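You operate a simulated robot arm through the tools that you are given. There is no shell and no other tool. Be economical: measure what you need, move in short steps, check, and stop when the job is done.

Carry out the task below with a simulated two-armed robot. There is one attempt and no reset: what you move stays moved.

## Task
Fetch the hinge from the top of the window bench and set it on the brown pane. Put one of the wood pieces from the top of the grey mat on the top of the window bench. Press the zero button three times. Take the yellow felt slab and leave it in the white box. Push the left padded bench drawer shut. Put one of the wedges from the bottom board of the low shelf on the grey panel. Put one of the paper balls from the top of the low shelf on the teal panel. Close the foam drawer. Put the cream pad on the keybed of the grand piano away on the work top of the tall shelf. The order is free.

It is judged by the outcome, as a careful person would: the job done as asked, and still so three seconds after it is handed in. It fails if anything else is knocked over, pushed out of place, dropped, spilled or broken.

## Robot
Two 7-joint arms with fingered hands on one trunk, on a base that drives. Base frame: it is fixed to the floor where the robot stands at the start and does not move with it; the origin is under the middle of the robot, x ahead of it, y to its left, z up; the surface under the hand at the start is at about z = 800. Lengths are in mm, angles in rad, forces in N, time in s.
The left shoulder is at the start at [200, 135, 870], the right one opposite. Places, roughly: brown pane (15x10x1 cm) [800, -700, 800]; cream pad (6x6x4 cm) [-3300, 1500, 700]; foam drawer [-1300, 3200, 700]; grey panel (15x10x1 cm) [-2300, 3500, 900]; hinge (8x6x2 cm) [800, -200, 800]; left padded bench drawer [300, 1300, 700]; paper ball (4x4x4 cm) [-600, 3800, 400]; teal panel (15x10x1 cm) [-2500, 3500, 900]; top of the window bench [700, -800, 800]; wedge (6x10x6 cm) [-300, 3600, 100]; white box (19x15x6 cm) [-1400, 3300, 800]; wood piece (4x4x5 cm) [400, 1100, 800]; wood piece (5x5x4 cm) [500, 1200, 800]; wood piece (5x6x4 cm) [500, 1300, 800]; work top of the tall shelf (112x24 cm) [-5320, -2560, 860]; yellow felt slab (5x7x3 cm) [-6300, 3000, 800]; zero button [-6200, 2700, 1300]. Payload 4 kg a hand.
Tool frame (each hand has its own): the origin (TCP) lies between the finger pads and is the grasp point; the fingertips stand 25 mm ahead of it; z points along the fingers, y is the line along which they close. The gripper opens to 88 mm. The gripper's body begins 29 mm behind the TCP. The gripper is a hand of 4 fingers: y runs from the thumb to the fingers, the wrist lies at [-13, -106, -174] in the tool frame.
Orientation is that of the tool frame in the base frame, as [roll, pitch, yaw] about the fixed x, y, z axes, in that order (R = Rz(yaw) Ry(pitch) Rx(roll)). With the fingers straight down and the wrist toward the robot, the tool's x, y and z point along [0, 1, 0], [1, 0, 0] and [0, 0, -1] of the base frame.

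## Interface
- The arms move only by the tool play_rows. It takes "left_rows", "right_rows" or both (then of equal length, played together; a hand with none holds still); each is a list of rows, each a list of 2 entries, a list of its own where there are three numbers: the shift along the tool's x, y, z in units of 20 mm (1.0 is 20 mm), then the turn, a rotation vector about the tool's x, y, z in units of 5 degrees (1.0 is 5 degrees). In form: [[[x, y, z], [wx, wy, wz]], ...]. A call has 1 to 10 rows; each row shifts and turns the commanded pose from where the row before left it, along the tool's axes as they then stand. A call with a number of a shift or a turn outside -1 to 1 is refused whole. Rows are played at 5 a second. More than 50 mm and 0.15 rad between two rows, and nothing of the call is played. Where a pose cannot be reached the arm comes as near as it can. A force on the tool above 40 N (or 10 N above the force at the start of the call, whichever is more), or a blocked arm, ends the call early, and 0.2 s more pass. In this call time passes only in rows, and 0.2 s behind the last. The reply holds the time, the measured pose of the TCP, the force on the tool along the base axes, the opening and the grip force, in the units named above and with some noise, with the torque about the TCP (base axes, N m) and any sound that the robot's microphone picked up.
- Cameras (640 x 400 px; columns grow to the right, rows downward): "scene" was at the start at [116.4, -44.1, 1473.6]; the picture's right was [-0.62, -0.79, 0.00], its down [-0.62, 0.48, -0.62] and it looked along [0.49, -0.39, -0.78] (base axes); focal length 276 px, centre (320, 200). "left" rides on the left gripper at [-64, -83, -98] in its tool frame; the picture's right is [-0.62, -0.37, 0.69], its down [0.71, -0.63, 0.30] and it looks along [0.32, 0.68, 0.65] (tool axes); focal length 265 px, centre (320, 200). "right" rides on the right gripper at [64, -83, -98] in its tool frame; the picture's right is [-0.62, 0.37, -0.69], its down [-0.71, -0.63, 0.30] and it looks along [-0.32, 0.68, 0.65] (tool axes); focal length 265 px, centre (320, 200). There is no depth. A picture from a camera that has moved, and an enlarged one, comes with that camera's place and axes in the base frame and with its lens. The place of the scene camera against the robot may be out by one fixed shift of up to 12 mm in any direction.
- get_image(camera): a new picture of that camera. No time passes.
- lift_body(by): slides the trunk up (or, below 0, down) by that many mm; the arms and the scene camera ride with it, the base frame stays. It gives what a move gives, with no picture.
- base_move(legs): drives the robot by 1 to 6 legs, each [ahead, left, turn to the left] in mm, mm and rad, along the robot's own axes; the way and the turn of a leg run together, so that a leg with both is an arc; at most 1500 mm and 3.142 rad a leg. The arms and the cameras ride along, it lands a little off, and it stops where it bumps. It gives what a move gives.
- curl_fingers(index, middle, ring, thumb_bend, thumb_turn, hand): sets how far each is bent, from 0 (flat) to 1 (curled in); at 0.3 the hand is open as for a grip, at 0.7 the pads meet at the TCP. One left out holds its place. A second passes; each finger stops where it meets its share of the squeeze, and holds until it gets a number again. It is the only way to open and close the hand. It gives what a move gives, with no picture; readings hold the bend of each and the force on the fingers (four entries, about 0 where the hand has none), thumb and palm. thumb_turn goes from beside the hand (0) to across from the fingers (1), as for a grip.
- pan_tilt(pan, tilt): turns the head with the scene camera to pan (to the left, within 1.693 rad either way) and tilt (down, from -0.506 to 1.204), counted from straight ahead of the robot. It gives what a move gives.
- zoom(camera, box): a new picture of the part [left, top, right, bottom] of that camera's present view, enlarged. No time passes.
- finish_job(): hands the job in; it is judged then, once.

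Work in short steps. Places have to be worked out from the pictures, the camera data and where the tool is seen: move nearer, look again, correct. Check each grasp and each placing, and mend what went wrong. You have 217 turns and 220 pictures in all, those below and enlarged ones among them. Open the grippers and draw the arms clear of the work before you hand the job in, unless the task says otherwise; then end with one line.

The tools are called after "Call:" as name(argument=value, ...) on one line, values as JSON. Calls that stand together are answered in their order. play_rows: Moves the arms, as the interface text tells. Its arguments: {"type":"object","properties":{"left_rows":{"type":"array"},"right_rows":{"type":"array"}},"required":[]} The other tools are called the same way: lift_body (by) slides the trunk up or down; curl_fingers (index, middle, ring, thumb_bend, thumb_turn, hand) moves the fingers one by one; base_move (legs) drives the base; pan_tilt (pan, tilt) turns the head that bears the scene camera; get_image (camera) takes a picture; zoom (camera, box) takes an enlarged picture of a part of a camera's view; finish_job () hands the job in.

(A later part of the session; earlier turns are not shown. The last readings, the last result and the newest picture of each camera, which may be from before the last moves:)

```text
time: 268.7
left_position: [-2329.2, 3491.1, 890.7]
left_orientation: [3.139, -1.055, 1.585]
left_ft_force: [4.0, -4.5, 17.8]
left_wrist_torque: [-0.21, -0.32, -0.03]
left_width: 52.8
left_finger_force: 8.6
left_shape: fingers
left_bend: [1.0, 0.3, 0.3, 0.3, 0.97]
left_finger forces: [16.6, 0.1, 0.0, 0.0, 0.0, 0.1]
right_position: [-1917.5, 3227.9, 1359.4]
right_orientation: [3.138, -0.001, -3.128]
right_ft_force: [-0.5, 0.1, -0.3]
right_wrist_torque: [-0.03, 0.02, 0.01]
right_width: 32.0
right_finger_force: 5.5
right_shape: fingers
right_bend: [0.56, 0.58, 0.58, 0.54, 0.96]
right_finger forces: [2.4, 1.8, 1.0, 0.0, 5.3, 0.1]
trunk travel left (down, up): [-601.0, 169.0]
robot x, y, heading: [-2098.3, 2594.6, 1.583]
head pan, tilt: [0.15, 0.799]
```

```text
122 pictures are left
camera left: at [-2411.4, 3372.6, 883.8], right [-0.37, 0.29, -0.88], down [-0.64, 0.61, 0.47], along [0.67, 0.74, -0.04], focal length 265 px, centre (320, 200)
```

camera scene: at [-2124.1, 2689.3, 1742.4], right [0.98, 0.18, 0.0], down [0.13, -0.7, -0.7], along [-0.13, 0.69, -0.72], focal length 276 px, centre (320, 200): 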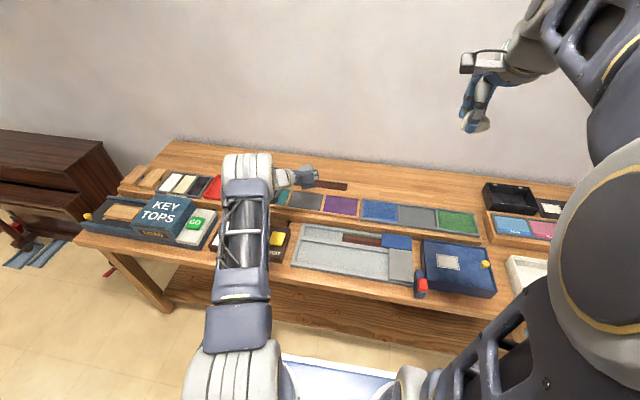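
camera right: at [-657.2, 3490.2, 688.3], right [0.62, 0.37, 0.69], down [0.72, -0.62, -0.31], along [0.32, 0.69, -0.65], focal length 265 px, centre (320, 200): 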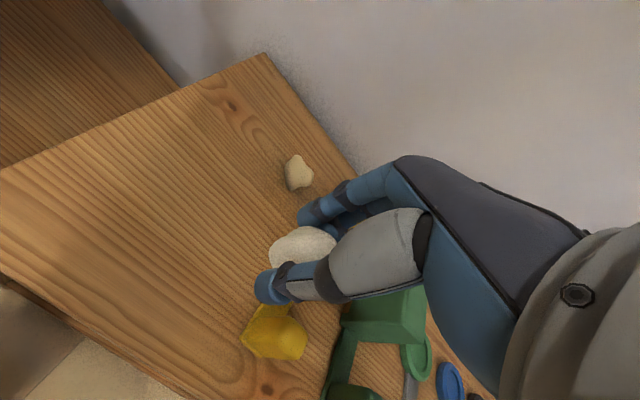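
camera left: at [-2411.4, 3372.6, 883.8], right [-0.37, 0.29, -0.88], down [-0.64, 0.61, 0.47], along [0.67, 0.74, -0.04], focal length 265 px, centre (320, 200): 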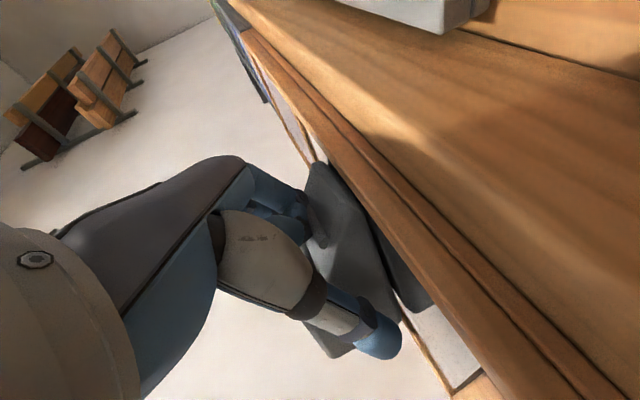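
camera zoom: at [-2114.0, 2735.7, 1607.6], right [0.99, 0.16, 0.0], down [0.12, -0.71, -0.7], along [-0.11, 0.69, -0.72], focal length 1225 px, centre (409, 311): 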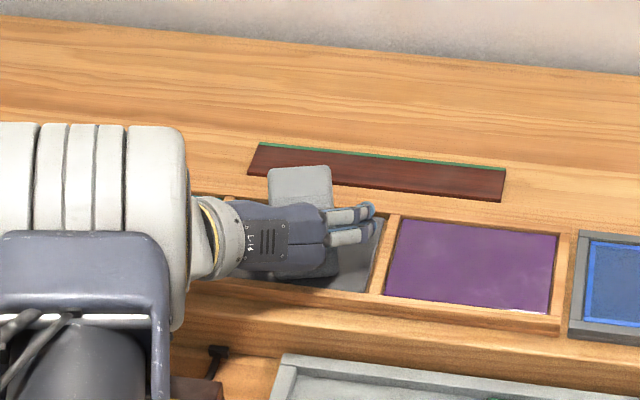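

Released; the index still presses on the slope. I lift the hand straight up clear and look.

Call:
play_rows(left_rows=[[[0.43, 0, -0.25], [0, 0, 0]], [[0.866, 0, -0.5], [0, 0, 0]], [[0.866, 0, -0.5], [0, 0, 0]], [[0.866, 0, -0.5], [0, 0, 0]], [[0.866, 0, -0.5], [0, 0, 0]]])

Call:
zoom(camera="scene", box=[240, 130, 360, 220])

Call:
get_image(camera="left")

```text
time: 269.9
left_position: [-2330.7, 3491.4, 976.9]
left_orientation: [-3.139, -1.051, 1.582]
left_ft_force: [-1.0, 0.5, 0.2]
left_wrist_torque: [0.02, 0.03, -0.01]
left_width: 52.7
left_finger_force: 0.1
left_shape: fingers
left_bend: [1.0, 0.3, 0.3, 0.3, 0.97]
left_finger forces: [0.0, 0.0, 0.0, 0.0, 0.0, 0.0]
right_position: [-1916.6, 3227.9, 1357.7]
right_orientation: [3.142, 0.001, -3.126]
right_ft_force: [0.4, 0.2, -0.7]
right_wrist_torque: [-0.01, 0.0, 0.02]
right_width: 32.2
right_finger_force: 5.4
right_shape: fingers
right_bend: [0.56, 0.58, 0.58, 0.54, 0.96]
right_finger forces: [2.3, 1.8, 0.9, 0.0, 5.3, 0.1]
trunk travel left (down, up): [-601.0, 169.0]
robot x, y, heading: [-2095.2, 2593.0, 1.585]
head pan, tilt: [0.15, 0.799]
```

```text
4.44 times, centred on (300, 175) of scene
camera zoom: at [-2114.3, 2736.6, 1607.4], right [0.99, 0.16, 0.0], down [0.12, -0.71, -0.7], along [-0.11, 0.69, -0.72], focal length 1225 px, centre (409, 311)
```

zoom: 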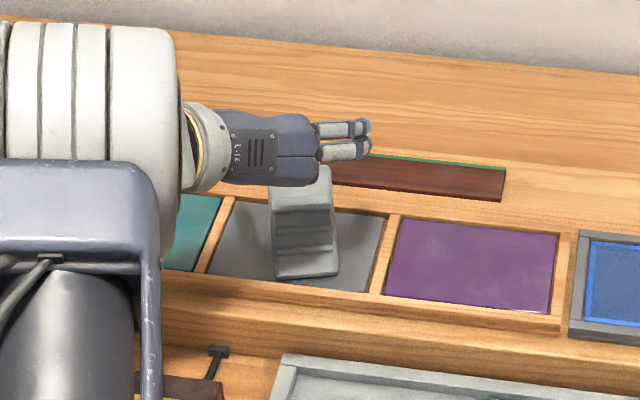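

```text
120 pictures are left
camera left: at [-2413.3, 3373.5, 971.7], right [-0.37, 0.29, -0.88], down [-0.64, 0.61, 0.47], along [0.67, 0.74, -0.04], focal length 265 px, centre (320, 200)
```

left: 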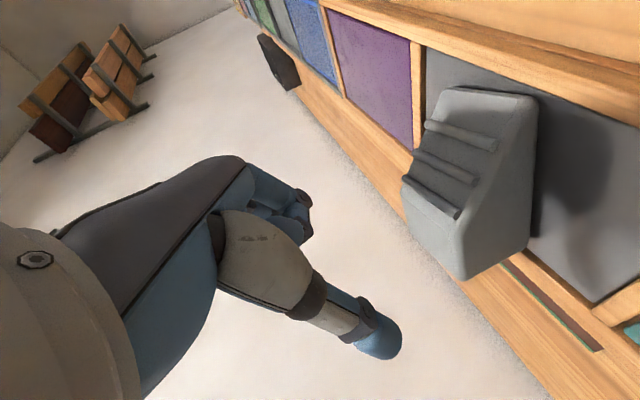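

The wedge stands on the grey panel. I enlarge the hand view to check it's flat and not perched on the rear rail.

Call:
zoom(camera="left", box=[380, 40, 640, 320])

```text
1.43 times, centred on (510, 180) of left
camera zoom: at [-2413.3, 3373.5, 971.7], right [-0.37, 0.29, -0.88], down [-0.64, 0.61, 0.47], along [0.67, 0.74, -0.04], focal length 379 px, centre (49, 229)
```

zoom: 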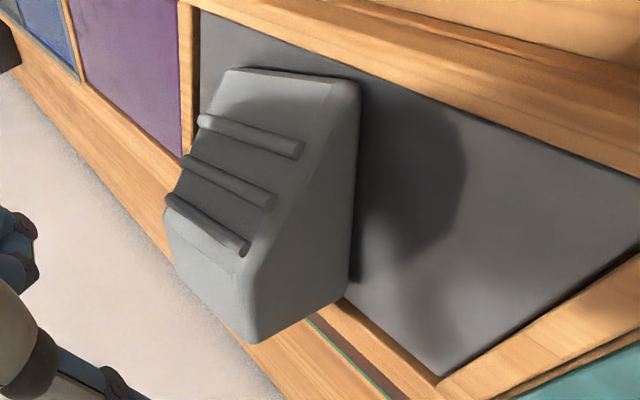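

It looks flat with its rear edge flush at the panel's edge — fine. Next the ball: I retract the left hand while reaching the right hand forward and down, then drive left to the teal panel (≈ -2497, 3508).

Call:
play_rows(left_rows=[[[0.4, 0, -0.8], [0, 0, 0]], [[0.3, 0, -0.8], [0, 0, 0]], [[-0.05, 0, -0.89], [0, 0, 0]], [[-0.05, 0, -0.89], [0, 0, 0]], [[-0.05, 0, -0.89], [0, 0, 0]], [[-0.05, 0, -0.89], [0, 0, 0]], [[-0.05, 0, -0.89], [0, 0, 0]], [[-0.05, 0, -0.89], [0, 0, 0]], [[-0.05, 0, -0.89], [0, 0, 0]], [[-0.05, 0, -0.89], [0, 0, 0]]], right_rows=[[[0.7, 0.8, 1], [0, 0, 0]], [[0.7, 0.8, 1], [0, 0, 0]], [[0.7, 0.8, 1], [0, 0, 0]], [[0.7, 0.8, 1], [0, 0, 0]], [[0.7, 0.8, 1], [0, 0, 0]], [[0.7, 0.8, 1], [0, 0, 0]], [[0.7, 0.8, 1], [0, 0, 0]], [[0.7, 0.8, 1], [0, 0, 0]], [[0.7, 0.8, 1], [0, 0, 0]], [[0.7, 0.8, 1], [0, 0, 0]]])

Call:
base_move(legs=[[80, 400, -0.01]])

Call:
get_image(camera="right")

Call:
get_image(camera="scene")

```text
time: 272.1
left_position: [-2329.6, 3342.7, 1069.9]
left_orientation: [-3.137, -1.052, 1.58]
left_ft_force: [0.5, 0.7, 0.1]
left_wrist_torque: [-0.02, -0.01, -0.01]
left_width: 52.8
left_finger_force: 0.0
left_shape: fingers
left_bend: [1.0, 0.3, 0.3, 0.3, 0.97]
left_finger forces: [0.1, 0.0, 0.0, 0.1, 0.0, 0.0]
right_position: [-2058.4, 3385.4, 1159.5]
right_orientation: [3.14, 0.001, -3.125]
right_ft_force: [-0.2, 0.0, -0.8]
right_wrist_torque: [0.03, 0.02, 0.02]
right_width: 32.1
right_finger_force: 5.3
right_shape: fingers
right_bend: [0.56, 0.58, 0.58, 0.54, 0.96]
right_finger forces: [2.4, 1.7, 1.0, 0.0, 5.0, 0.0]
trunk travel left (down, up): [-601.0, 169.0]
robot x, y, heading: [-2098.7, 2595.7, 1.582]
head pan, tilt: [0.15, 0.799]
```

```text
time: 274.6
left_position: [-2705.9, 3422.5, 1070.0]
left_orientation: [-3.138, -1.053, 1.563]
left_ft_force: [-0.3, -0.2, 0.5]
left_wrist_torque: [-0.01, -0.02, -0.02]
left_width: 52.9
left_finger_force: 0.1
left_shape: fingers
left_bend: [1.0, 0.3, 0.3, 0.3, 0.97]
left_finger forces: [0.0, 0.0, 0.1, 0.1, 0.0, 0.1]
right_position: [-2436.4, 3461.1, 1160.3]
right_orientation: [3.141, 0.0, -3.141]
right_ft_force: [0.4, 0.4, -0.6]
right_wrist_torque: [-0.03, 0.01, 0.01]
right_width: 32.1
right_finger_force: 5.2
right_shape: fingers
right_bend: [0.56, 0.58, 0.58, 0.54, 0.96]
right_finger forces: [2.4, 1.7, 0.9, 0.1, 5.1, 0.1]
trunk travel left (down, up): [-601.0, 169.0]
robot x, y, heading: [-2485.4, 2671.5, 1.568]
head pan, tilt: [0.15, 0.799]
```

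```text
118 pictures are left
camera right: at [-2499.4, 3380.1, 1257.9], right [0.62, 0.37, 0.69], down [0.71, -0.63, -0.3], along [0.32, 0.68, -0.65], focal length 265 px, centre (320, 200)
```

right: 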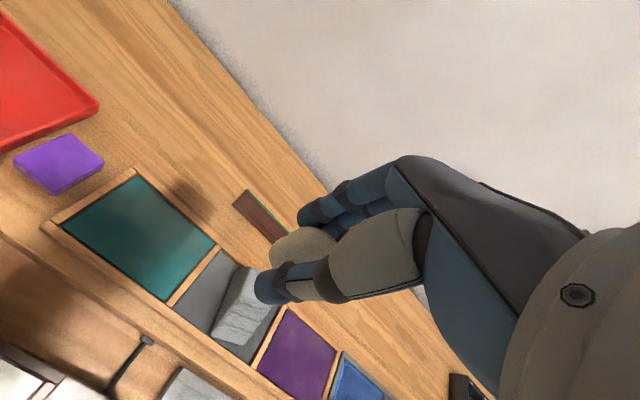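

```text
117 pictures are left
camera scene: at [-2500.4, 2814.0, 1607.4], right [0.99, 0.15, 0.0], down [0.11, -0.71, -0.7], along [-0.1, 0.69, -0.72], focal length 276 px, centre (320, 200)
```

scene: 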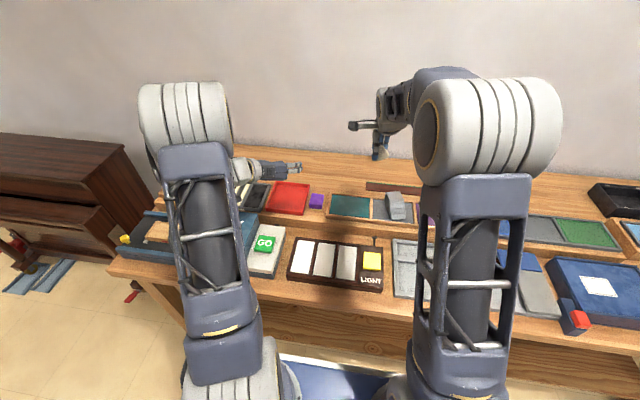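

Teal panel centre ≈ [-2497, 3500]. I move the right hand over it and descend to z≈950.

Call:
play_rows(right_rows=[[[0.305, 0.2, 1], [0, 0, 0]], [[0.305, 0.2, 1], [0, 0, 0]], [[0.305, 0.2, 1], [0, 0, 0]], [[0.305, 0.2, 1], [0, 0, 0]], [[0.305, 0.2, 1], [0, 0, 0]], [[0.305, 0.2, 1], [0, 0, 0]], [[0.305, 0.2, 1], [0, 0, 0]], [[0.305, 0.2, 1], [0, 0, 0]], [[0.305, 0.2, 1], [0, 0, 0]], [[0.305, 0.2, 1], [0, 0, 0]]])

Call:
get_image(camera="right")

```text
time: 276.8
left_position: [-2706.5, 3424.0, 1070.4]
left_orientation: [-3.14, -1.052, 1.565]
left_ft_force: [0.1, -0.3, -0.5]
left_wrist_torque: [0.01, 0.01, -0.01]
left_width: 52.2
left_finger_force: 0.0
left_shape: fingers
left_bend: [1.0, 0.3, 0.3, 0.3, 0.97]
left_finger forces: [0.0, 0.0, 0.0, 0.0, 0.1, 0.1]
right_position: [-2495.2, 3502.2, 962.1]
right_orientation: [3.14, 0.0, -3.14]
right_ft_force: [-0.2, -0.1, 0.1]
right_wrist_torque: [-0.02, -0.02, 0.01]
right_width: 32.0
right_finger_force: 4.8
right_shape: fingers
right_bend: [0.56, 0.58, 0.58, 0.54, 0.96]
right_finger forces: [2.4, 1.6, 0.9, 0.0, 4.9, 0.0]
trunk travel left (down, up): [-601.0, 169.0]
robot x, y, heading: [-2481.2, 2669.4, 1.568]
head pan, tilt: [0.15, 0.799]
```

```text
116 pictures are left
camera right: at [-2559.2, 3420.4, 1059.7], right [0.62, 0.37, 0.69], down [0.71, -0.63, -0.3], along [0.32, 0.68, -0.65], focal length 265 px, centre (320, 200)
```

right: 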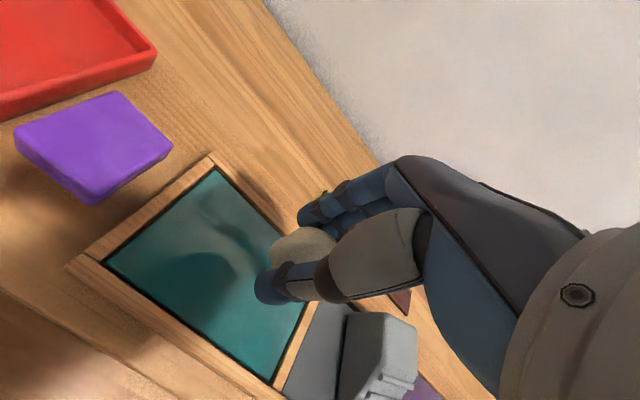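

Aligned over the teal panel. I lower to near contact.

Call:
play_rows(right_rows=[[[0.15, -0.3, 1], [0, 0, 0]], [[0, 0, 1], [0, 0, 0]], [[0, 0, 1], [0, 0, 0]], [[0, 0, 0.2], [0, 0, 0]], [[0, 0, 0.15], [0, 0, 0]], [[0, 0, 0.15], [0, 0, 0]]])

Call:
get_image(camera="right")

```text
time: 278.2
left_position: [-2705.9, 3423.2, 1070.6]
left_orientation: [-3.136, -1.055, 1.563]
left_ft_force: [0.3, 0.2, -0.1]
left_wrist_torque: [0.0, 0.0, 0.0]
left_width: 52.7
left_finger_force: 0.1
left_shape: fingers
left_bend: [1.0, 0.3, 0.3, 0.3, 0.97]
left_finger forces: [0.0, 0.0, 0.0, 0.0, 0.1, 0.1]
right_position: [-2498.3, 3496.3, 893.0]
right_orientation: [3.138, 0.0, -3.141]
right_ft_force: [-1.0, -1.2, 10.7]
right_wrist_torque: [0.1, 0.01, 0.02]
right_width: 27.1
right_finger_force: 6.3
right_shape: fingers
right_bend: [0.58, 0.59, 0.6, 0.56, 0.97]
right_finger forces: [2.7, 6.7, 0.0, 0.1, 3.6, 0.0]
trunk travel left (down, up): [-601.0, 169.0]
robot x, y, heading: [-2487.5, 2670.1, 1.568]
head pan, tilt: [0.15, 0.799]
```

```text
115 pictures are left
camera right: at [-2562.5, 3414.4, 989.3], right [0.62, 0.37, 0.69], down [0.71, -0.63, -0.31], along [0.32, 0.69, -0.65], focal length 265 px, centre (320, 200)
```

right: 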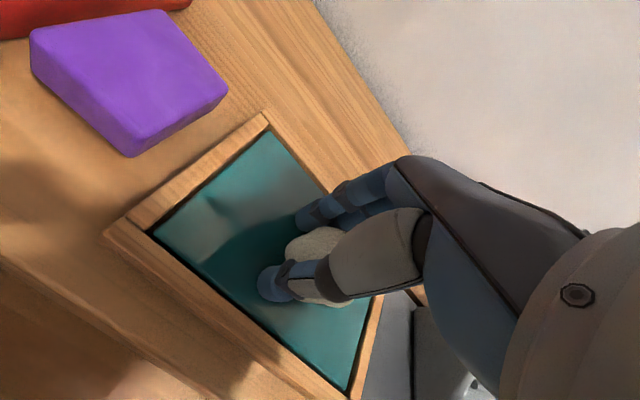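

Contact (10 N). I open the right hand and lift off.

Call:
curl_fingers(hand="right", index=0.3, middle=0.3, ring=0.3, thumb_bend=0.3)

Call:
play_rows(right_rows=[[[0, 0, -0.5], [0, 0, 0]], [[0, 0, -1], [0, 0, 0]], [[0, 0, -1], [0, 0, 0]], [[0, 0, -1], [0, 0, 0]], [[0, 0, -1], [0, 0, 0]], [[0, 0, -1], [0, 0, 0]], [[0, 0, -1], [0, 0, 0]], [[0, 0, -1], [0, 0, 0]], [[0, 0, -1], [0, 0, 0]], [[0, 0, -1], [0, 0, 0]]])

Call:
get_image(camera="right")

```text
time: 279.2
left_position: [-2706.6, 3423.1, 1068.8]
left_orientation: [-3.137, -1.052, 1.563]
left_ft_force: [-0.3, -0.2, 0.3]
left_wrist_torque: [0.02, -0.01, -0.02]
left_width: 52.9
left_finger_force: 0.0
left_shape: fingers
left_bend: [1.0, 0.3, 0.3, 0.3, 0.97]
left_finger forces: [0.1, 0.0, 0.0, 0.0, 0.0, 0.0]
right_position: [-2498.4, 3496.2, 890.3]
right_orientation: [3.141, 0.001, -3.141]
right_ft_force: [-0.6, 9.1, 3.3]
right_wrist_torque: [0.07, 0.03, -0.07]
right_width: 71.7
right_finger_force: 5.0
right_shape: fingers
right_bend: [0.3, 0.3, 0.3, 0.4, 0.98]
right_finger forces: [0.0, 0.0, 0.0, 0.0, 9.5, 0.0]
trunk travel left (down, up): [-601.0, 169.0]
robot x, y, heading: [-2487.1, 2671.5, 1.569]
head pan, tilt: [0.15, 0.799]
```

```text
time: 281.4
left_position: [-2705.9, 3423.7, 1069.7]
left_orientation: [-3.137, -1.053, 1.562]
left_ft_force: [-0.5, 0.1, 0.0]
left_wrist_torque: [0.01, 0.03, -0.03]
left_width: 52.8
left_finger_force: 0.1
left_shape: fingers
left_bend: [1.0, 0.3, 0.3, 0.3, 0.97]
left_finger forces: [0.0, 0.1, 0.0, 0.1, 0.1, 0.1]
right_position: [-2499.1, 3495.9, 1081.1]
right_orientation: [3.139, 0.0, -3.141]
right_ft_force: [-0.1, 0.2, -0.3]
right_wrist_torque: [-0.01, -0.01, -0.02]
right_width: 84.2
right_finger_force: 0.1
right_shape: fingers
right_bend: [0.3, 0.3, 0.3, 0.3, 0.98]
right_finger forces: [0.0, 0.0, 0.0, 0.0, 0.1, 0.0]
trunk travel left (down, up): [-601.0, 169.0]
robot x, y, heading: [-2482.7, 2670.6, 1.568]
head pan, tilt: [0.15, 0.799]
```

```text
114 pictures are left
camera right: at [-2564.5, 3413.9, 1179.2], right [0.62, 0.37, 0.69], down [0.71, -0.63, -0.3], along [0.32, 0.68, -0.65], focal length 265 px, centre (320, 200)
```

right: 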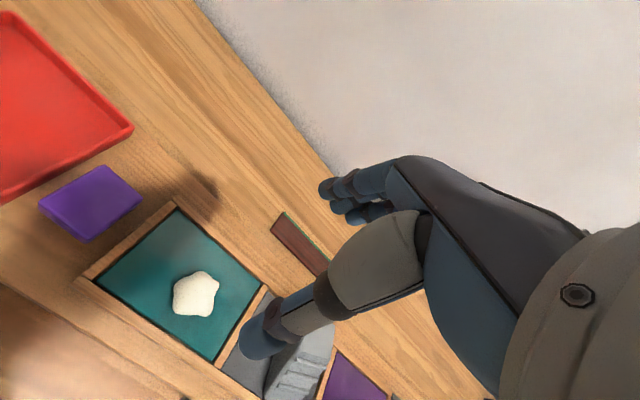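

The ball rests on the teal panel. Next the zero button and the felt slab at x≈-6300: I raise a little, back off, turn to face -x and look ahead.

Call:
lift_body(by=120)

Call:
base_move(legs=[[-120, 0, 0], [0, 0, 1.57]])

Call:
pan_tilt(pan=0, tilt=0.35)

Call:
get_image(camera="scene")

```text
time: 282.9
left_position: [-2706.4, 3423.4, 1189.3]
left_orientation: [-3.139, -1.053, 1.566]
left_ft_force: [0.3, 0.0, -1.5]
left_wrist_torque: [0.02, 0.02, 0.01]
left_width: 52.6
left_finger_force: 0.2
left_shape: fingers
left_bend: [1.0, 0.3, 0.3, 0.3, 0.97]
left_finger forces: [0.0, 0.0, 0.0, 0.1, 0.0, 0.0]
right_position: [-2499.6, 3496.1, 1201.3]
right_orientation: [3.14, -0.001, 3.141]
right_ft_force: [0.8, -1.2, -0.4]
right_wrist_torque: [0.01, 0.01, -0.02]
right_width: 84.3
right_finger_force: 0.1
right_shape: fingers
right_bend: [0.3, 0.3, 0.3, 0.3, 0.98]
right_finger forces: [0.0, 0.0, 0.0, 0.0, 0.0, 0.0]
trunk travel left (down, up): [-721.0, 49.0]
robot x, y, heading: [-2484.0, 2671.6, 1.571]
head pan, tilt: [0.15, 0.799]
```

```text
time: 287.9
left_position: [-3239.5, 2338.8, 1188.4]
left_orientation: [-3.139, -1.052, 3.127]
left_ft_force: [0.8, -0.5, 0.4]
left_wrist_torque: [0.01, 0.0, 0.05]
left_width: 52.6
left_finger_force: 0.0
left_shape: fingers
left_bend: [1.0, 0.3, 0.3, 0.3, 0.97]
left_finger forces: [0.0, 0.1, 0.1, 0.0, 0.1, 0.0]
right_position: [-3310.8, 2546.0, 1201.7]
right_orientation: [3.141, 0.002, -1.579]
right_ft_force: [-0.9, 0.7, -0.4]
right_wrist_torque: [0.0, -0.01, -0.02]
right_width: 84.5
right_finger_force: 0.2
right_shape: fingers
right_bend: [0.3, 0.3, 0.3, 0.3, 0.98]
right_finger forces: [0.0, 0.0, 0.0, 0.1, 0.0, 0.1]
trunk travel left (down, up): [-721.0, 49.0]
robot x, y, heading: [-2484.6, 2552.3, 3.13]
head pan, tilt: [0.15, 0.799]
```

```text
time: 288.8
left_position: [-3239.5, 2339.2, 1189.4]
left_orientation: [3.14, -1.052, 3.131]
left_ft_force: [0.2, 0.3, 0.2]
left_wrist_torque: [-0.02, 0.02, -0.01]
left_width: 52.9
left_finger_force: 0.0
left_shape: fingers
left_bend: [1.0, 0.3, 0.3, 0.3, 0.97]
left_finger forces: [0.0, 0.1, 0.0, 0.0, 0.0, 0.1]
right_position: [-3309.4, 2545.3, 1202.2]
right_orientation: [3.139, -0.001, -1.58]
right_ft_force: [0.3, -0.2, -0.4]
right_wrist_torque: [0.0, 0.0, 0.03]
right_width: 84.6
right_finger_force: 0.3
right_shape: fingers
right_bend: [0.3, 0.3, 0.3, 0.3, 0.98]
right_finger forces: [0.0, 0.1, 0.0, 0.0, 0.1, 0.0]
trunk travel left (down, up): [-721.0, 49.0]
robot x, y, heading: [-2484.9, 2555.5, 3.124]
head pan, tilt: [0.0, 0.351]
```

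```text
113 pictures are left
camera scene: at [-2641.9, 2557.5, 1767.0], right [0.01, 1.0, 0.0], down [0.34, 0.0, -0.94], along [-0.94, 0.01, -0.34], focal length 276 px, centre (320, 200)
```

scene: 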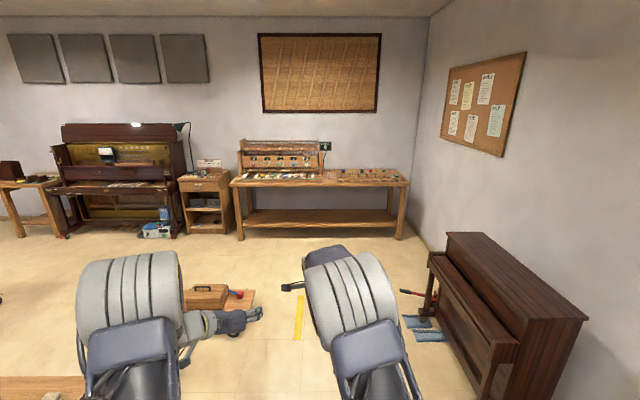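

The far bench with the gauge (green display) is ahead; the floor strip and mats leave a corridor at y≈2500–3200. I shift right 290 and drive ahead.

Call:
base_move(legs=[[600, -290, 0], [1400, 0, 0.01], [450, 0, 0]])

Call:
get_image(camera="scene")

```text
time: 301.3
left_position: [-5661.4, 2675.2, 1189.5]
left_orientation: [-3.136, -1.052, 3.116]
left_ft_force: [-0.2, 0.2, -0.3]
left_wrist_torque: [0.0, -0.01, 0.01]
left_width: 52.8
left_finger_force: 0.2
left_shape: fingers
left_bend: [1.0, 0.3, 0.3, 0.3, 0.97]
left_finger forces: [0.0, 0.0, 0.0, 0.1, 0.0, 0.0]
right_position: [-5730.2, 2882.2, 1201.7]
right_orientation: [3.14, -0.002, -1.586]
right_ft_force: [-0.6, 0.0, 0.1]
right_wrist_torque: [0.0, -0.03, 0.05]
right_width: 84.3
right_finger_force: 0.0
right_shape: fingers
right_bend: [0.3, 0.3, 0.3, 0.3, 0.98]
right_finger forces: [0.0, 0.0, 0.0, 0.0, 0.0, 0.1]
trunk travel left (down, up): [-721.0, 49.0]
robot x, y, heading: [-4905.7, 2887.0, 3.122]
head pan, tilt: [0.0, 0.351]
```

```text
112 pictures are left
camera scene: at [-5062.3, 2889.3, 1767.1], right [0.02, 1.0, 0.0], down [0.34, -0.01, -0.94], along [-0.94, 0.02, -0.34], focal length 276 px, centre (320, 200)
```

scene: 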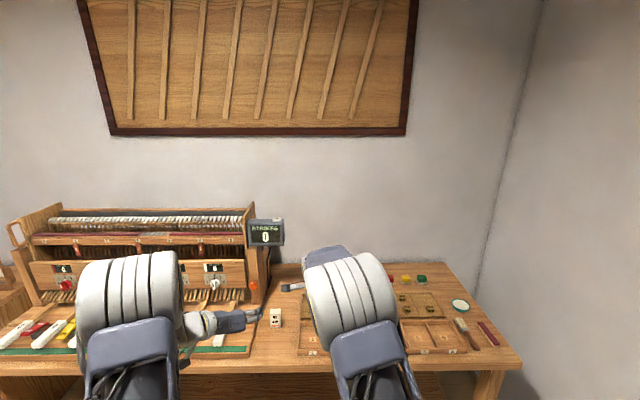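

I enlarge the display for the zero button, and the bench for the felt slab.

Call:
zoom(camera="scene", box=[215, 200, 315, 270])

Call:
zoom(camera="scene", box=[240, 250, 530, 380])

```text
5.71 times, centred on (265, 235) of scene
camera zoom: at [-5062.3, 2889.3, 1767.1], right [0.02, 1.0, 0.0], down [0.34, -0.01, -0.94], along [-0.94, 0.02, -0.34], focal length 1575 px, centre (634, 0)
```

zoom: 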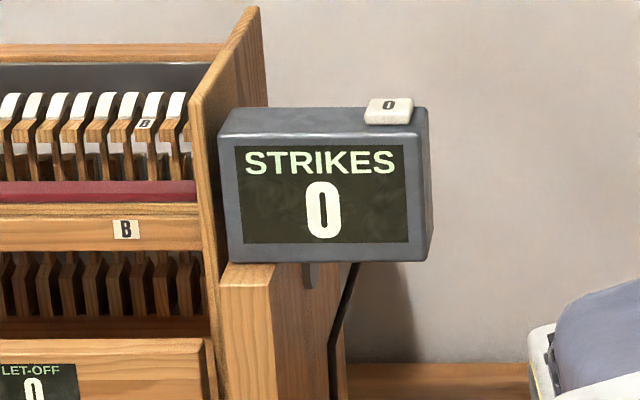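

```text
2.21 times, centred on (385, 315) of scene
camera zoom: at [-5062.3, 2889.3, 1767.1], right [0.02, 1.0, 0.0], down [0.34, -0.01, -0.94], along [-0.94, 0.02, -0.34], focal length 608 px, centre (177, -54)
```

zoom: 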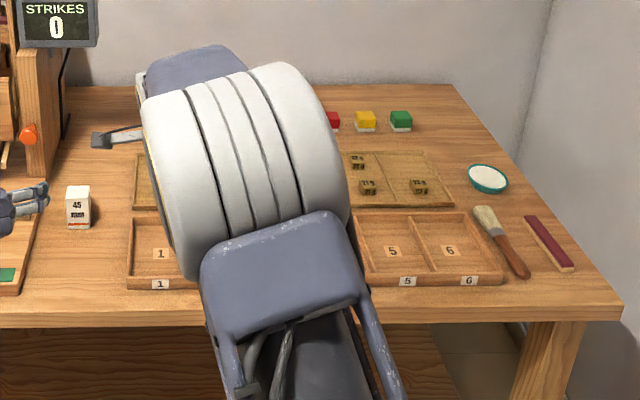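

The zero button is the white block on top of the STRIKES display, about [-6200, 2721, 1264]; I'll press it from above with the right hand. I raise the right hand, and retract the left, then look again for the felt slab.

Call:
play_rows(left_rows=[[[-0.5, 0, -0.866], [0, 0, 0]], [[-0.5, 0, -0.866], [0, 0, 0]], [[-0.5, 0, -0.866], [0, 0, 0]], [[-0.5, 0, -0.866], [0, 0, 0]], [[-0.5, 0, -0.866], [0, 0, 0]], [[-0.5, 0, -0.866], [0, 0, 0]], [[-0.5, 0, -0.866], [0, 0, 0]], [[-0.5, 0, -0.866], [0, 0, 0]], [[-0.5, 0, -0.866], [0, 0, 0]], [[-0.5, 0, -0.866], [0, 0, 0]]], right_rows=[[[-0.5, -0.5, -1], [0, 0, 0]], [[-0.5, -0.5, -1], [0, 0, 0]], [[-0.5, -0.5, -1], [0, 0, 0]], [[-0.5, -0.5, -1], [0, 0, 0]], [[-0.5, -0.5, -1], [0, 0, 0]], [[-0.5, -0.5, -1], [0, 0, 0]], [[-0.5, -0.5, -1], [0, 0, 0]], [[-0.5, -0.5, -1], [0, 0, 0]], [[-0.5, -0.5, 0], [0, 0, 0]], [[-0.5, -0.5, 0], [0, 0, 0]]])

Call:
curl_fingers(hand="right", index=0.7, middle=0.7, ring=0.7, thumb_bend=0.7)

Call:
get_image(camera="scene")

```text
time: 303.5
left_position: [-5460.1, 2671.3, 1190.6]
left_orientation: [-3.141, -1.053, 3.12]
left_ft_force: [-0.2, 0.3, 0.2]
left_wrist_torque: [-0.03, 0.02, -0.04]
left_width: 52.8
left_finger_force: 0.1
left_shape: fingers
left_bend: [1.0, 0.3, 0.3, 0.3, 0.97]
left_finger forces: [0.0, 0.1, 0.0, 0.1, 0.1, 0.1]
right_position: [-5627.4, 2981.3, 1361.4]
right_orientation: [3.14, 0.0, -1.586]
right_ft_force: [0.2, -0.2, -0.1]
right_wrist_torque: [0.0, 0.02, -0.03]
right_width: 84.5
right_finger_force: 0.0
right_shape: fingers
right_bend: [0.3, 0.3, 0.3, 0.3, 0.98]
right_finger forces: [0.0, 0.1, 0.1, 0.0, 0.0, 0.0]
trunk travel left (down, up): [-721.0, 49.0]
robot x, y, heading: [-4903.7, 2882.8, 3.121]
head pan, tilt: [0.0, 0.351]
```

```text
time: 304.5
left_position: [-5460.8, 2671.2, 1190.9]
left_orientation: [-3.139, -1.053, 3.119]
left_ft_force: [-0.1, 0.0, 0.0]
left_wrist_torque: [0.03, -0.01, 0.04]
left_width: 52.9
left_finger_force: 0.2
left_shape: fingers
left_bend: [1.0, 0.3, 0.3, 0.3, 0.97]
left_finger forces: [0.1, 0.1, 0.0, 0.0, 0.1, 0.1]
right_position: [-5628.0, 2980.6, 1360.4]
right_orientation: [3.141, 0.0, -1.587]
right_ft_force: [0.1, 0.6, 0.3]
right_wrist_torque: [0.03, 0.01, -0.01]
right_width: 0.0
right_finger_force: 0.0
right_shape: fingers
right_bend: [0.7, 0.7, 0.7, 0.7, 0.98]
right_finger forces: [0.0, 0.1, 0.0, 0.0, 0.0, 0.1]
trunk travel left (down, up): [-721.0, 49.0]
robot x, y, heading: [-4909.0, 2883.2, 3.127]
head pan, tilt: [0.0, 0.351]
```

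```text
109 pictures are left
camera scene: at [-5062.3, 2889.3, 1767.1], right [0.02, 1.0, 0.0], down [0.34, -0.01, -0.94], along [-0.94, 0.02, -0.34], focal length 276 px, centre (320, 200)
```

scene: 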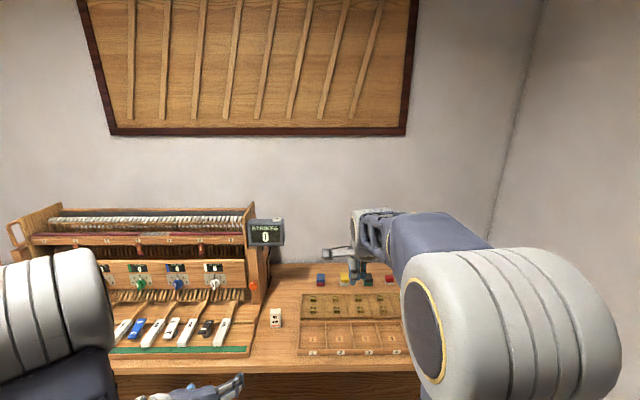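

Call:
zoom(camera="scene", box=[290, 250, 430, 330])

```text
4.57 times, centred on (360, 290) of scene
camera zoom: at [-5062.3, 2889.3, 1767.1], right [0.02, 1.0, 0.0], down [0.34, -0.01, -0.94], along [-0.94, 0.02, -0.34], focal length 1260 px, centre (137, -211)
```

zoom: 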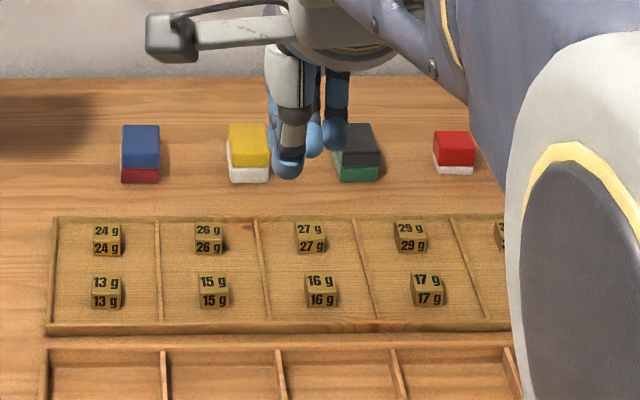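

The yellow slab lies on a white one at about [-6350, 3050]. First the button: I retract the left hand more and drive so the right hand comes in front of the display.

Call:
play_rows(left_rows=[[[-0.5, 0, -0.866], [0, 0, 0]], [[-0.5, 0, -0.866], [0, 0, 0]], [[-0.5, 0, -0.866], [0, 0, 0]], [[-0.5, 0, -0.866], [0, 0, 0]], [[-0.5, 0, -0.866], [0, 0, 0]], [[-0.5, 0, -0.866], [0, 0, 0]]])

Call:
base_move(legs=[[440, 262, 0.014]])

Call:
get_image(camera="right")

Call:
get_image(camera="scene")

```text
time: 305.9
left_position: [-5373.1, 2623.3, 1193.5]
left_orientation: [-3.14, -1.053, 3.119]
left_ft_force: [-0.9, -0.5, 0.2]
left_wrist_torque: [-0.01, -0.04, 0.03]
left_width: 52.9
left_finger_force: 0.1
left_shape: fingers
left_bend: [1.0, 0.3, 0.3, 0.3, 0.97]
left_finger forces: [0.1, 0.0, 0.1, 0.1, 0.0, 0.0]
left hand out of reach, approached as far as the arm can: row 2, 3, 4, 5, 6
right_position: [-5628.1, 2979.9, 1360.7]
right_orientation: [3.139, 0.001, -1.586]
right_ft_force: [0.3, 0.0, 0.4]
right_wrist_torque: [0.01, -0.02, -0.04]
right_width: 0.0
right_finger_force: 0.0
right_shape: fingers
right_bend: [0.7, 0.7, 0.7, 0.7, 0.98]
right_finger forces: [0.0, 0.0, 0.0, 0.0, 0.0, 0.0]
trunk travel left (down, up): [-721.0, 49.0]
robot x, y, heading: [-4907.5, 2883.1, 3.123]
head pan, tilt: [0.0, 0.351]
```

```text
time: 308.9
left_position: [-5827.7, 2357.6, 1192.5]
left_orientation: [3.138, -1.053, -3.139]
left_ft_force: [0.2, 0.1, -1.2]
left_wrist_torque: [-0.01, 0.0, 0.02]
left_width: 52.6
left_finger_force: 0.0
left_shape: fingers
left_bend: [1.0, 0.3, 0.3, 0.3, 0.97]
left_finger forces: [0.1, 0.1, 0.0, 0.1, 0.1, 0.0]
right_position: [-6089.1, 2710.7, 1361.1]
right_orientation: [3.139, -0.001, -1.567]
right_ft_force: [0.3, -0.3, -0.9]
right_wrist_torque: [0.0, 0.02, -0.01]
right_width: 0.3
right_finger_force: 0.1
right_shape: fingers
right_bend: [0.7, 0.7, 0.7, 0.7, 0.98]
right_finger forces: [0.0, 0.0, 0.0, 0.0, 0.0, 0.1]
trunk travel left (down, up): [-721.0, 49.0]
robot x, y, heading: [-5368.5, 2628.8, -3.137]
head pan, tilt: [0.0, 0.351]
```

```text
107 pictures are left
camera right: at [-6004.6, 2647.5, 1457.8], right [-0.37, 0.62, 0.69], down [0.63, 0.72, -0.3], along [-0.69, 0.32, -0.65], focal length 265 px, centre (320, 200)
```

right: 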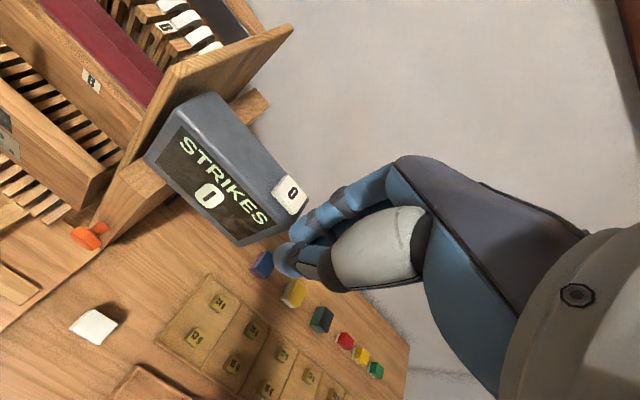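

```text
106 pictures are left
camera scene: at [-5521.8, 2629.8, 1767.1], right [0.0, 1.0, 0.0], down [0.34, 0.0, -0.94], along [-0.94, 0.0, -0.34], focal length 276 px, centre (320, 200)
```

scene: 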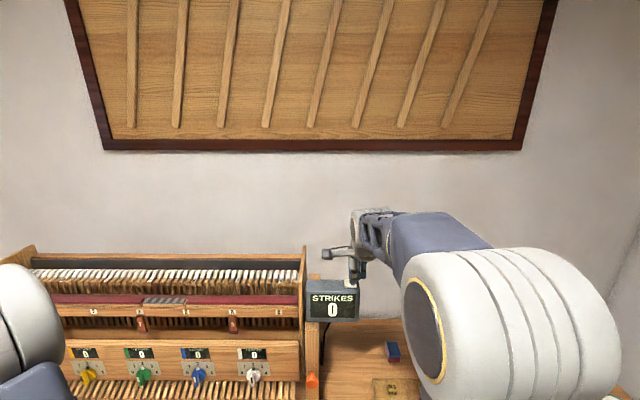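

Two views give the button at about [-6207, 2720, 1252]. I reach forward ~118 mm over it at this height.

Call:
play_rows(right_rows=[[[-0.45, 1, 0], [0, 0, 0]], [[0, 1, 0], [0, 0, 0]], [[0, 1, 0], [0, 0, 0]], [[0, 1, 0], [0, 0, 0]], [[0, 1, 0], [0, 0, 0]], [[0, 0.9, 0], [0, 0, 0]]])

Call:
get_image(camera="right")

Call:
zoom(camera="scene", box=[280, 190, 420, 340])

```text
time: 310.4
left_position: [-5827.9, 2357.2, 1192.1]
left_orientation: [3.141, -1.052, 3.14]
left_ft_force: [0.8, 1.3, 0.0]
left_wrist_torque: [0.01, 0.0, -0.02]
left_width: 52.6
left_finger_force: 0.1
left_shape: fingers
left_bend: [1.0, 0.3, 0.3, 0.3, 0.97]
left_finger forces: [0.0, 0.0, 0.1, 0.0, 0.0, 0.0]
right_position: [-6206.1, 2718.9, 1359.7]
right_orientation: [-3.141, 0.001, -1.567]
right_ft_force: [-0.2, 0.9, 0.7]
right_wrist_torque: [0.0, -0.02, 0.0]
right_width: 0.1
right_finger_force: 0.0
right_shape: fingers
right_bend: [0.7, 0.7, 0.7, 0.7, 0.98]
right_finger forces: [0.0, 0.0, 0.1, 0.1, 0.0, 0.0]
trunk travel left (down, up): [-721.0, 49.0]
robot x, y, heading: [-5362.5, 2625.1, -3.136]
head pan, tilt: [0.0, 0.351]
```

```text
105 pictures are left
camera right: at [-6122.8, 2656.0, 1457.0], right [-0.37, 0.62, 0.69], down [0.63, 0.72, -0.3], along [-0.69, 0.32, -0.65], focal length 265 px, centre (320, 200)
```

right: 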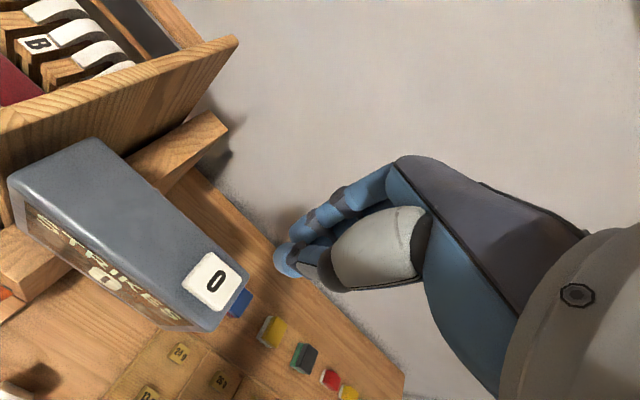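

```text
2.67 times, centred on (350, 265) of scene
camera zoom: at [-5521.7, 2629.7, 1767.1], right [0.0, 1.0, 0.0], down [0.34, 0.0, -0.94], along [-0.94, 0.0, -0.34], focal length 735 px, centre (240, 27)
```

zoom: 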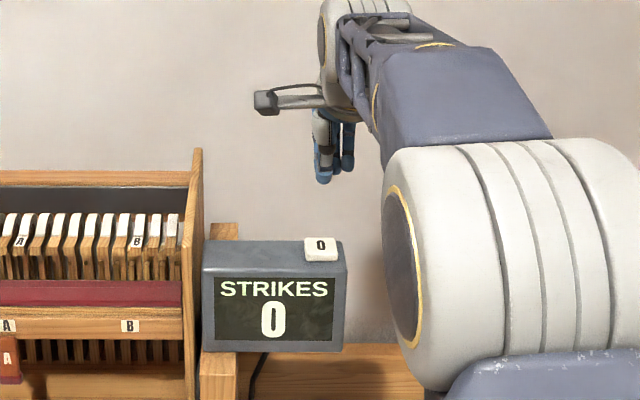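

Refined button position: [-6197, 2715, 1250]. I adjust and descend to ~15 mm above it.

Call:
play_rows(right_rows=[[[0.2, -0.45, 0.5], [0, 0, 0]], [[0, 0, 1], [0, 0, 0]], [[0, 0, 1], [0, 0, 0]], [[0, 0, 0.8], [0, 0, 0]]])

Call:
get_image(camera="right")

Call:
zoom(camera="scene", box=[280, 190, 420, 340])

```text
time: 311.4
left_position: [-5827.4, 2356.5, 1193.0]
left_orientation: [3.14, -1.052, -3.142]
left_ft_force: [-0.4, 0.1, -0.6]
left_wrist_torque: [0.0, -0.05, 0.04]
left_width: 52.7
left_finger_force: 0.0
left_shape: fingers
left_bend: [1.0, 0.3, 0.3, 0.3, 0.97]
left_finger forces: [0.0, 0.0, 0.1, 0.0, 0.0, 0.0]
right_position: [-6198.7, 2712.2, 1293.8]
right_orientation: [3.141, 0.001, -1.566]
right_ft_force: [0.1, 0.0, -0.6]
right_wrist_torque: [0.03, 0.0, 0.02]
right_width: 0.0
right_finger_force: 0.0
right_shape: fingers
right_bend: [0.7, 0.7, 0.7, 0.7, 0.98]
right_finger forces: [0.0, 0.1, 0.0, 0.1, 0.1, 0.0]
trunk travel left (down, up): [-721.0, 49.0]
robot x, y, heading: [-5365.6, 2626.9, -3.141]
head pan, tilt: [0.0, 0.351]
```

```text
103 pictures are left
camera right: at [-6115.2, 2650.9, 1390.9], right [-0.37, 0.62, 0.69], down [0.63, 0.72, -0.31], along [-0.69, 0.32, -0.65], focal length 265 px, centre (320, 200)
```

right: 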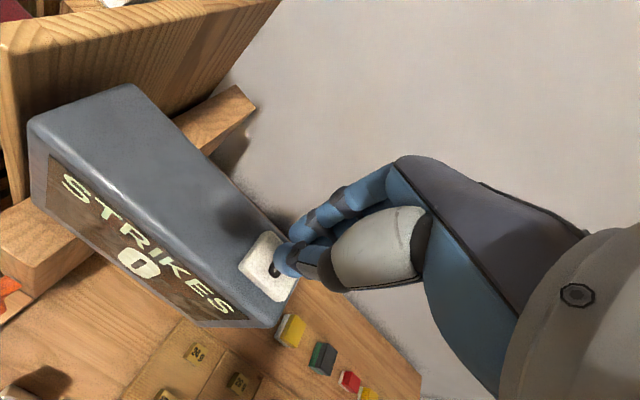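

```text
2.67 times, centred on (350, 265) of scene
camera zoom: at [-5521.8, 2629.7, 1767.1], right [0.0, 1.0, 0.0], down [0.34, 0.0, -0.94], along [-0.94, 0.0, -0.34], focal length 735 px, centre (240, 27)
```

zoom: 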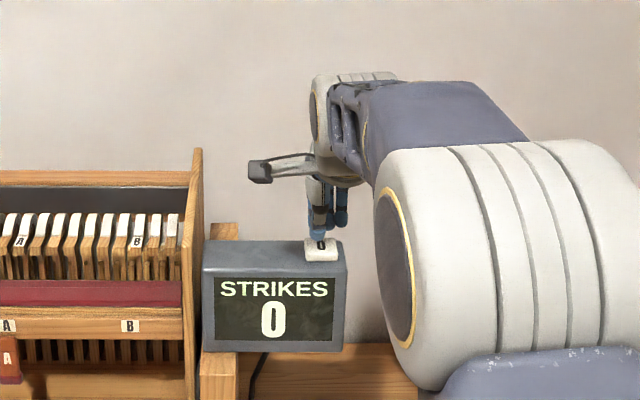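

The fingertips are just above the button (its centre ≈ x -6191). I shift back 7 mm and press down in small steps.

Call:
play_rows(right_rows=[[[0, -0.35, 0], [0, 0, 0]], [[0, 0, 0.3], [0, 0, 0]], [[0, 0, 0.3], [0, 0, 0]], [[0, 0, 0.2], [0, 0, 0]], [[0, 0, 0.2], [0, 0, 0]]])

Call:
zoom(camera="scene", box=[290, 250, 400, 330])

```text
time: 312.6
left_position: [-5827.6, 2357.3, 1192.5]
left_orientation: [-3.141, -1.054, -3.141]
left_ft_force: [0.4, 0.6, -0.3]
left_wrist_torque: [-0.02, 0.01, -0.01]
left_width: 52.6
left_finger_force: 0.1
left_shape: fingers
left_bend: [1.0, 0.3, 0.3, 0.3, 0.97]
left_finger forces: [0.0, 0.0, 0.0, 0.1, 0.0, 0.1]
right_position: [-6191.8, 2715.3, 1277.6]
right_orientation: [3.134, 0.0, -1.568]
right_ft_force: [5.1, -0.7, 20.0]
right_wrist_torque: [-0.18, -0.31, 0.03]
right_width: 0.0
right_finger_force: 10.1
right_shape: fingers
right_bend: [0.7, 0.7, 0.7, 0.7, 0.97]
right_finger forces: [0.0, 0.0, 0.1, 0.0, 20.5, 0.0]
trunk travel left (down, up): [-721.0, 49.0]
robot x, y, heading: [-5368.6, 2626.3, -3.135]
head pan, tilt: [0.0, 0.351]
heard: click
```

```text
5.00 times, centred on (345, 290) of scene
camera zoom: at [-5520.9, 2629.6, 1767.6], right [0.0, 1.0, 0.0], down [0.34, 0.0, -0.94], along [-0.94, 0.0, -0.34], focal length 1378 px, centre (195, -250)
```

zoom: 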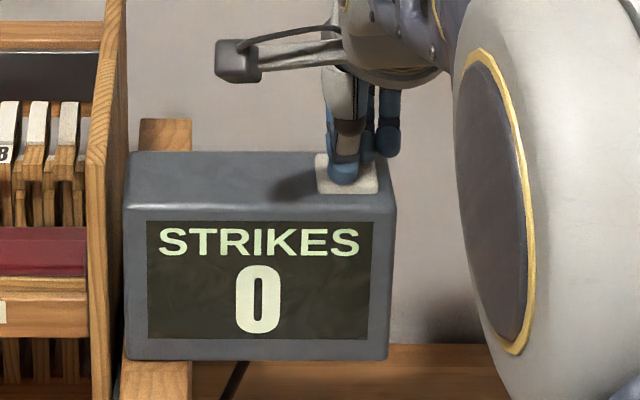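

A click: first press done. I lift to release.

Call:
play_rows(right_rows=[[[0, 0, -0.5], [0, 0, 0]], [[0, 0, -0.5], [0, 0, 0]], [[0, 0, 0], [0, 0, 0]]])

Call:
zoom(camera="scene", box=[290, 250, 400, 330])

```text
time: 313.4
left_position: [-5827.7, 2356.9, 1191.8]
left_orientation: [3.141, -1.052, -3.141]
left_ft_force: [0.6, 0.1, 0.0]
left_wrist_torque: [0.02, 0.0, -0.01]
left_width: 52.4
left_finger_force: 0.1
left_shape: fingers
left_bend: [1.0, 0.3, 0.3, 0.3, 0.97]
left_finger forces: [0.1, 0.0, 0.1, 0.0, 0.0, 0.0]
right_position: [-6190.6, 2715.4, 1294.1]
right_orientation: [-3.141, 0.001, -1.567]
right_ft_force: [0.4, 0.0, -0.9]
right_wrist_torque: [0.0, -0.01, 0.0]
right_width: 0.1
right_finger_force: 0.1
right_shape: fingers
right_bend: [0.7, 0.7, 0.7, 0.7, 0.97]
right_finger forces: [0.0, 0.0, 0.1, 0.0, 0.0, 0.1]
trunk travel left (down, up): [-721.0, 49.0]
robot x, y, heading: [-5362.2, 2626.0, -3.136]
head pan, tilt: [0.0, 0.351]
```

```text
5.00 times, centred on (345, 290) of scene
camera zoom: at [-5521.9, 2629.7, 1767.0], right [0.0, 1.0, 0.0], down [0.34, 0.0, -0.94], along [-0.94, 0.0, -0.34], focal length 1378 px, centre (195, -250)
```

zoom: 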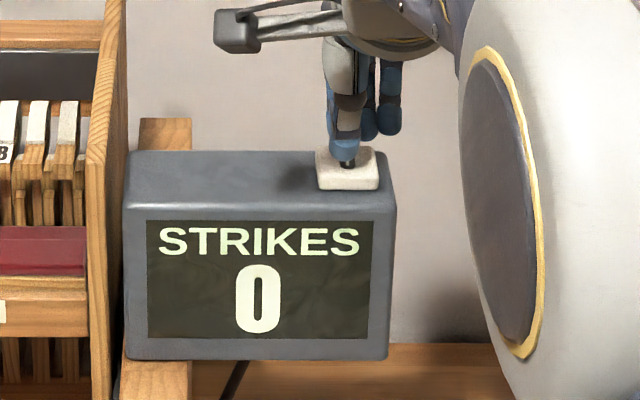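

Released. Second press with the same steps.

Call:
play_rows(right_rows=[[[0, 0, 0.4], [0, 0, 0]], [[0, 0, 0.3], [0, 0, 0]], [[0, 0, 0.2], [0, 0, 0]], [[0, 0, 0.1], [0, 0, 0]]])

Call:
play_rows(right_rows=[[[0, 0, -0.5], [0, 0, 0]], [[0, 0, -0.5], [0, 0, 0]], [[0, 0, 0], [0, 0, 0]]])

```text
time: 314.4
left_position: [-5827.6, 2357.7, 1193.8]
left_orientation: [3.141, -1.055, -3.141]
left_ft_force: [-0.4, 0.2, 0.5]
left_wrist_torque: [-0.03, -0.02, 0.02]
left_width: 52.9
left_finger_force: 0.1
left_shape: fingers
left_bend: [1.0, 0.3, 0.3, 0.3, 0.97]
left_finger forces: [0.0, 0.0, 0.0, 0.0, 0.1, 0.0]
right_position: [-6190.6, 2715.2, 1278.5]
right_orientation: [3.132, -0.001, -1.569]
right_ft_force: [3.4, 0.5, 19.9]
right_wrist_torque: [-0.15, -0.27, 0.03]
right_width: 0.0
right_finger_force: 9.6
right_shape: fingers
right_bend: [0.7, 0.7, 0.7, 0.7, 0.97]
right_finger forces: [0.6, 0.2, 0.0, 0.0, 19.0, 0.0]
trunk travel left (down, up): [-721.0, 49.0]
robot x, y, heading: [-5363.1, 2625.1, -3.14]
head pan, tilt: [0.0, 0.351]
heard: click
```

```text
time: 315.1
left_position: [-5827.2, 2357.6, 1192.3]
left_orientation: [3.139, -1.051, -3.139]
left_ft_force: [0.0, -0.2, -0.2]
left_wrist_torque: [0.04, 0.01, 0.04]
left_width: 53.0
left_finger_force: 0.1
left_shape: fingers
left_bend: [1.0, 0.3, 0.3, 0.3, 0.97]
left_finger forces: [0.0, 0.0, 0.0, 0.0, 0.0, 0.0]
right_position: [-6191.3, 2713.9, 1294.4]
right_orientation: [3.141, 0.0, -1.567]
right_ft_force: [-0.6, 0.0, 0.3]
right_wrist_torque: [0.01, 0.02, 0.03]
right_width: 0.0
right_finger_force: 0.1
right_shape: fingers
right_bend: [0.7, 0.7, 0.7, 0.7, 0.97]
right_finger forces: [0.0, 0.1, 0.0, 0.1, 0.0, 0.0]
trunk travel left (down, up): [-721.0, 49.0]
robot x, y, heading: [-5369.0, 2633.9, -3.14]
head pan, tilt: [0.0, 0.351]
```

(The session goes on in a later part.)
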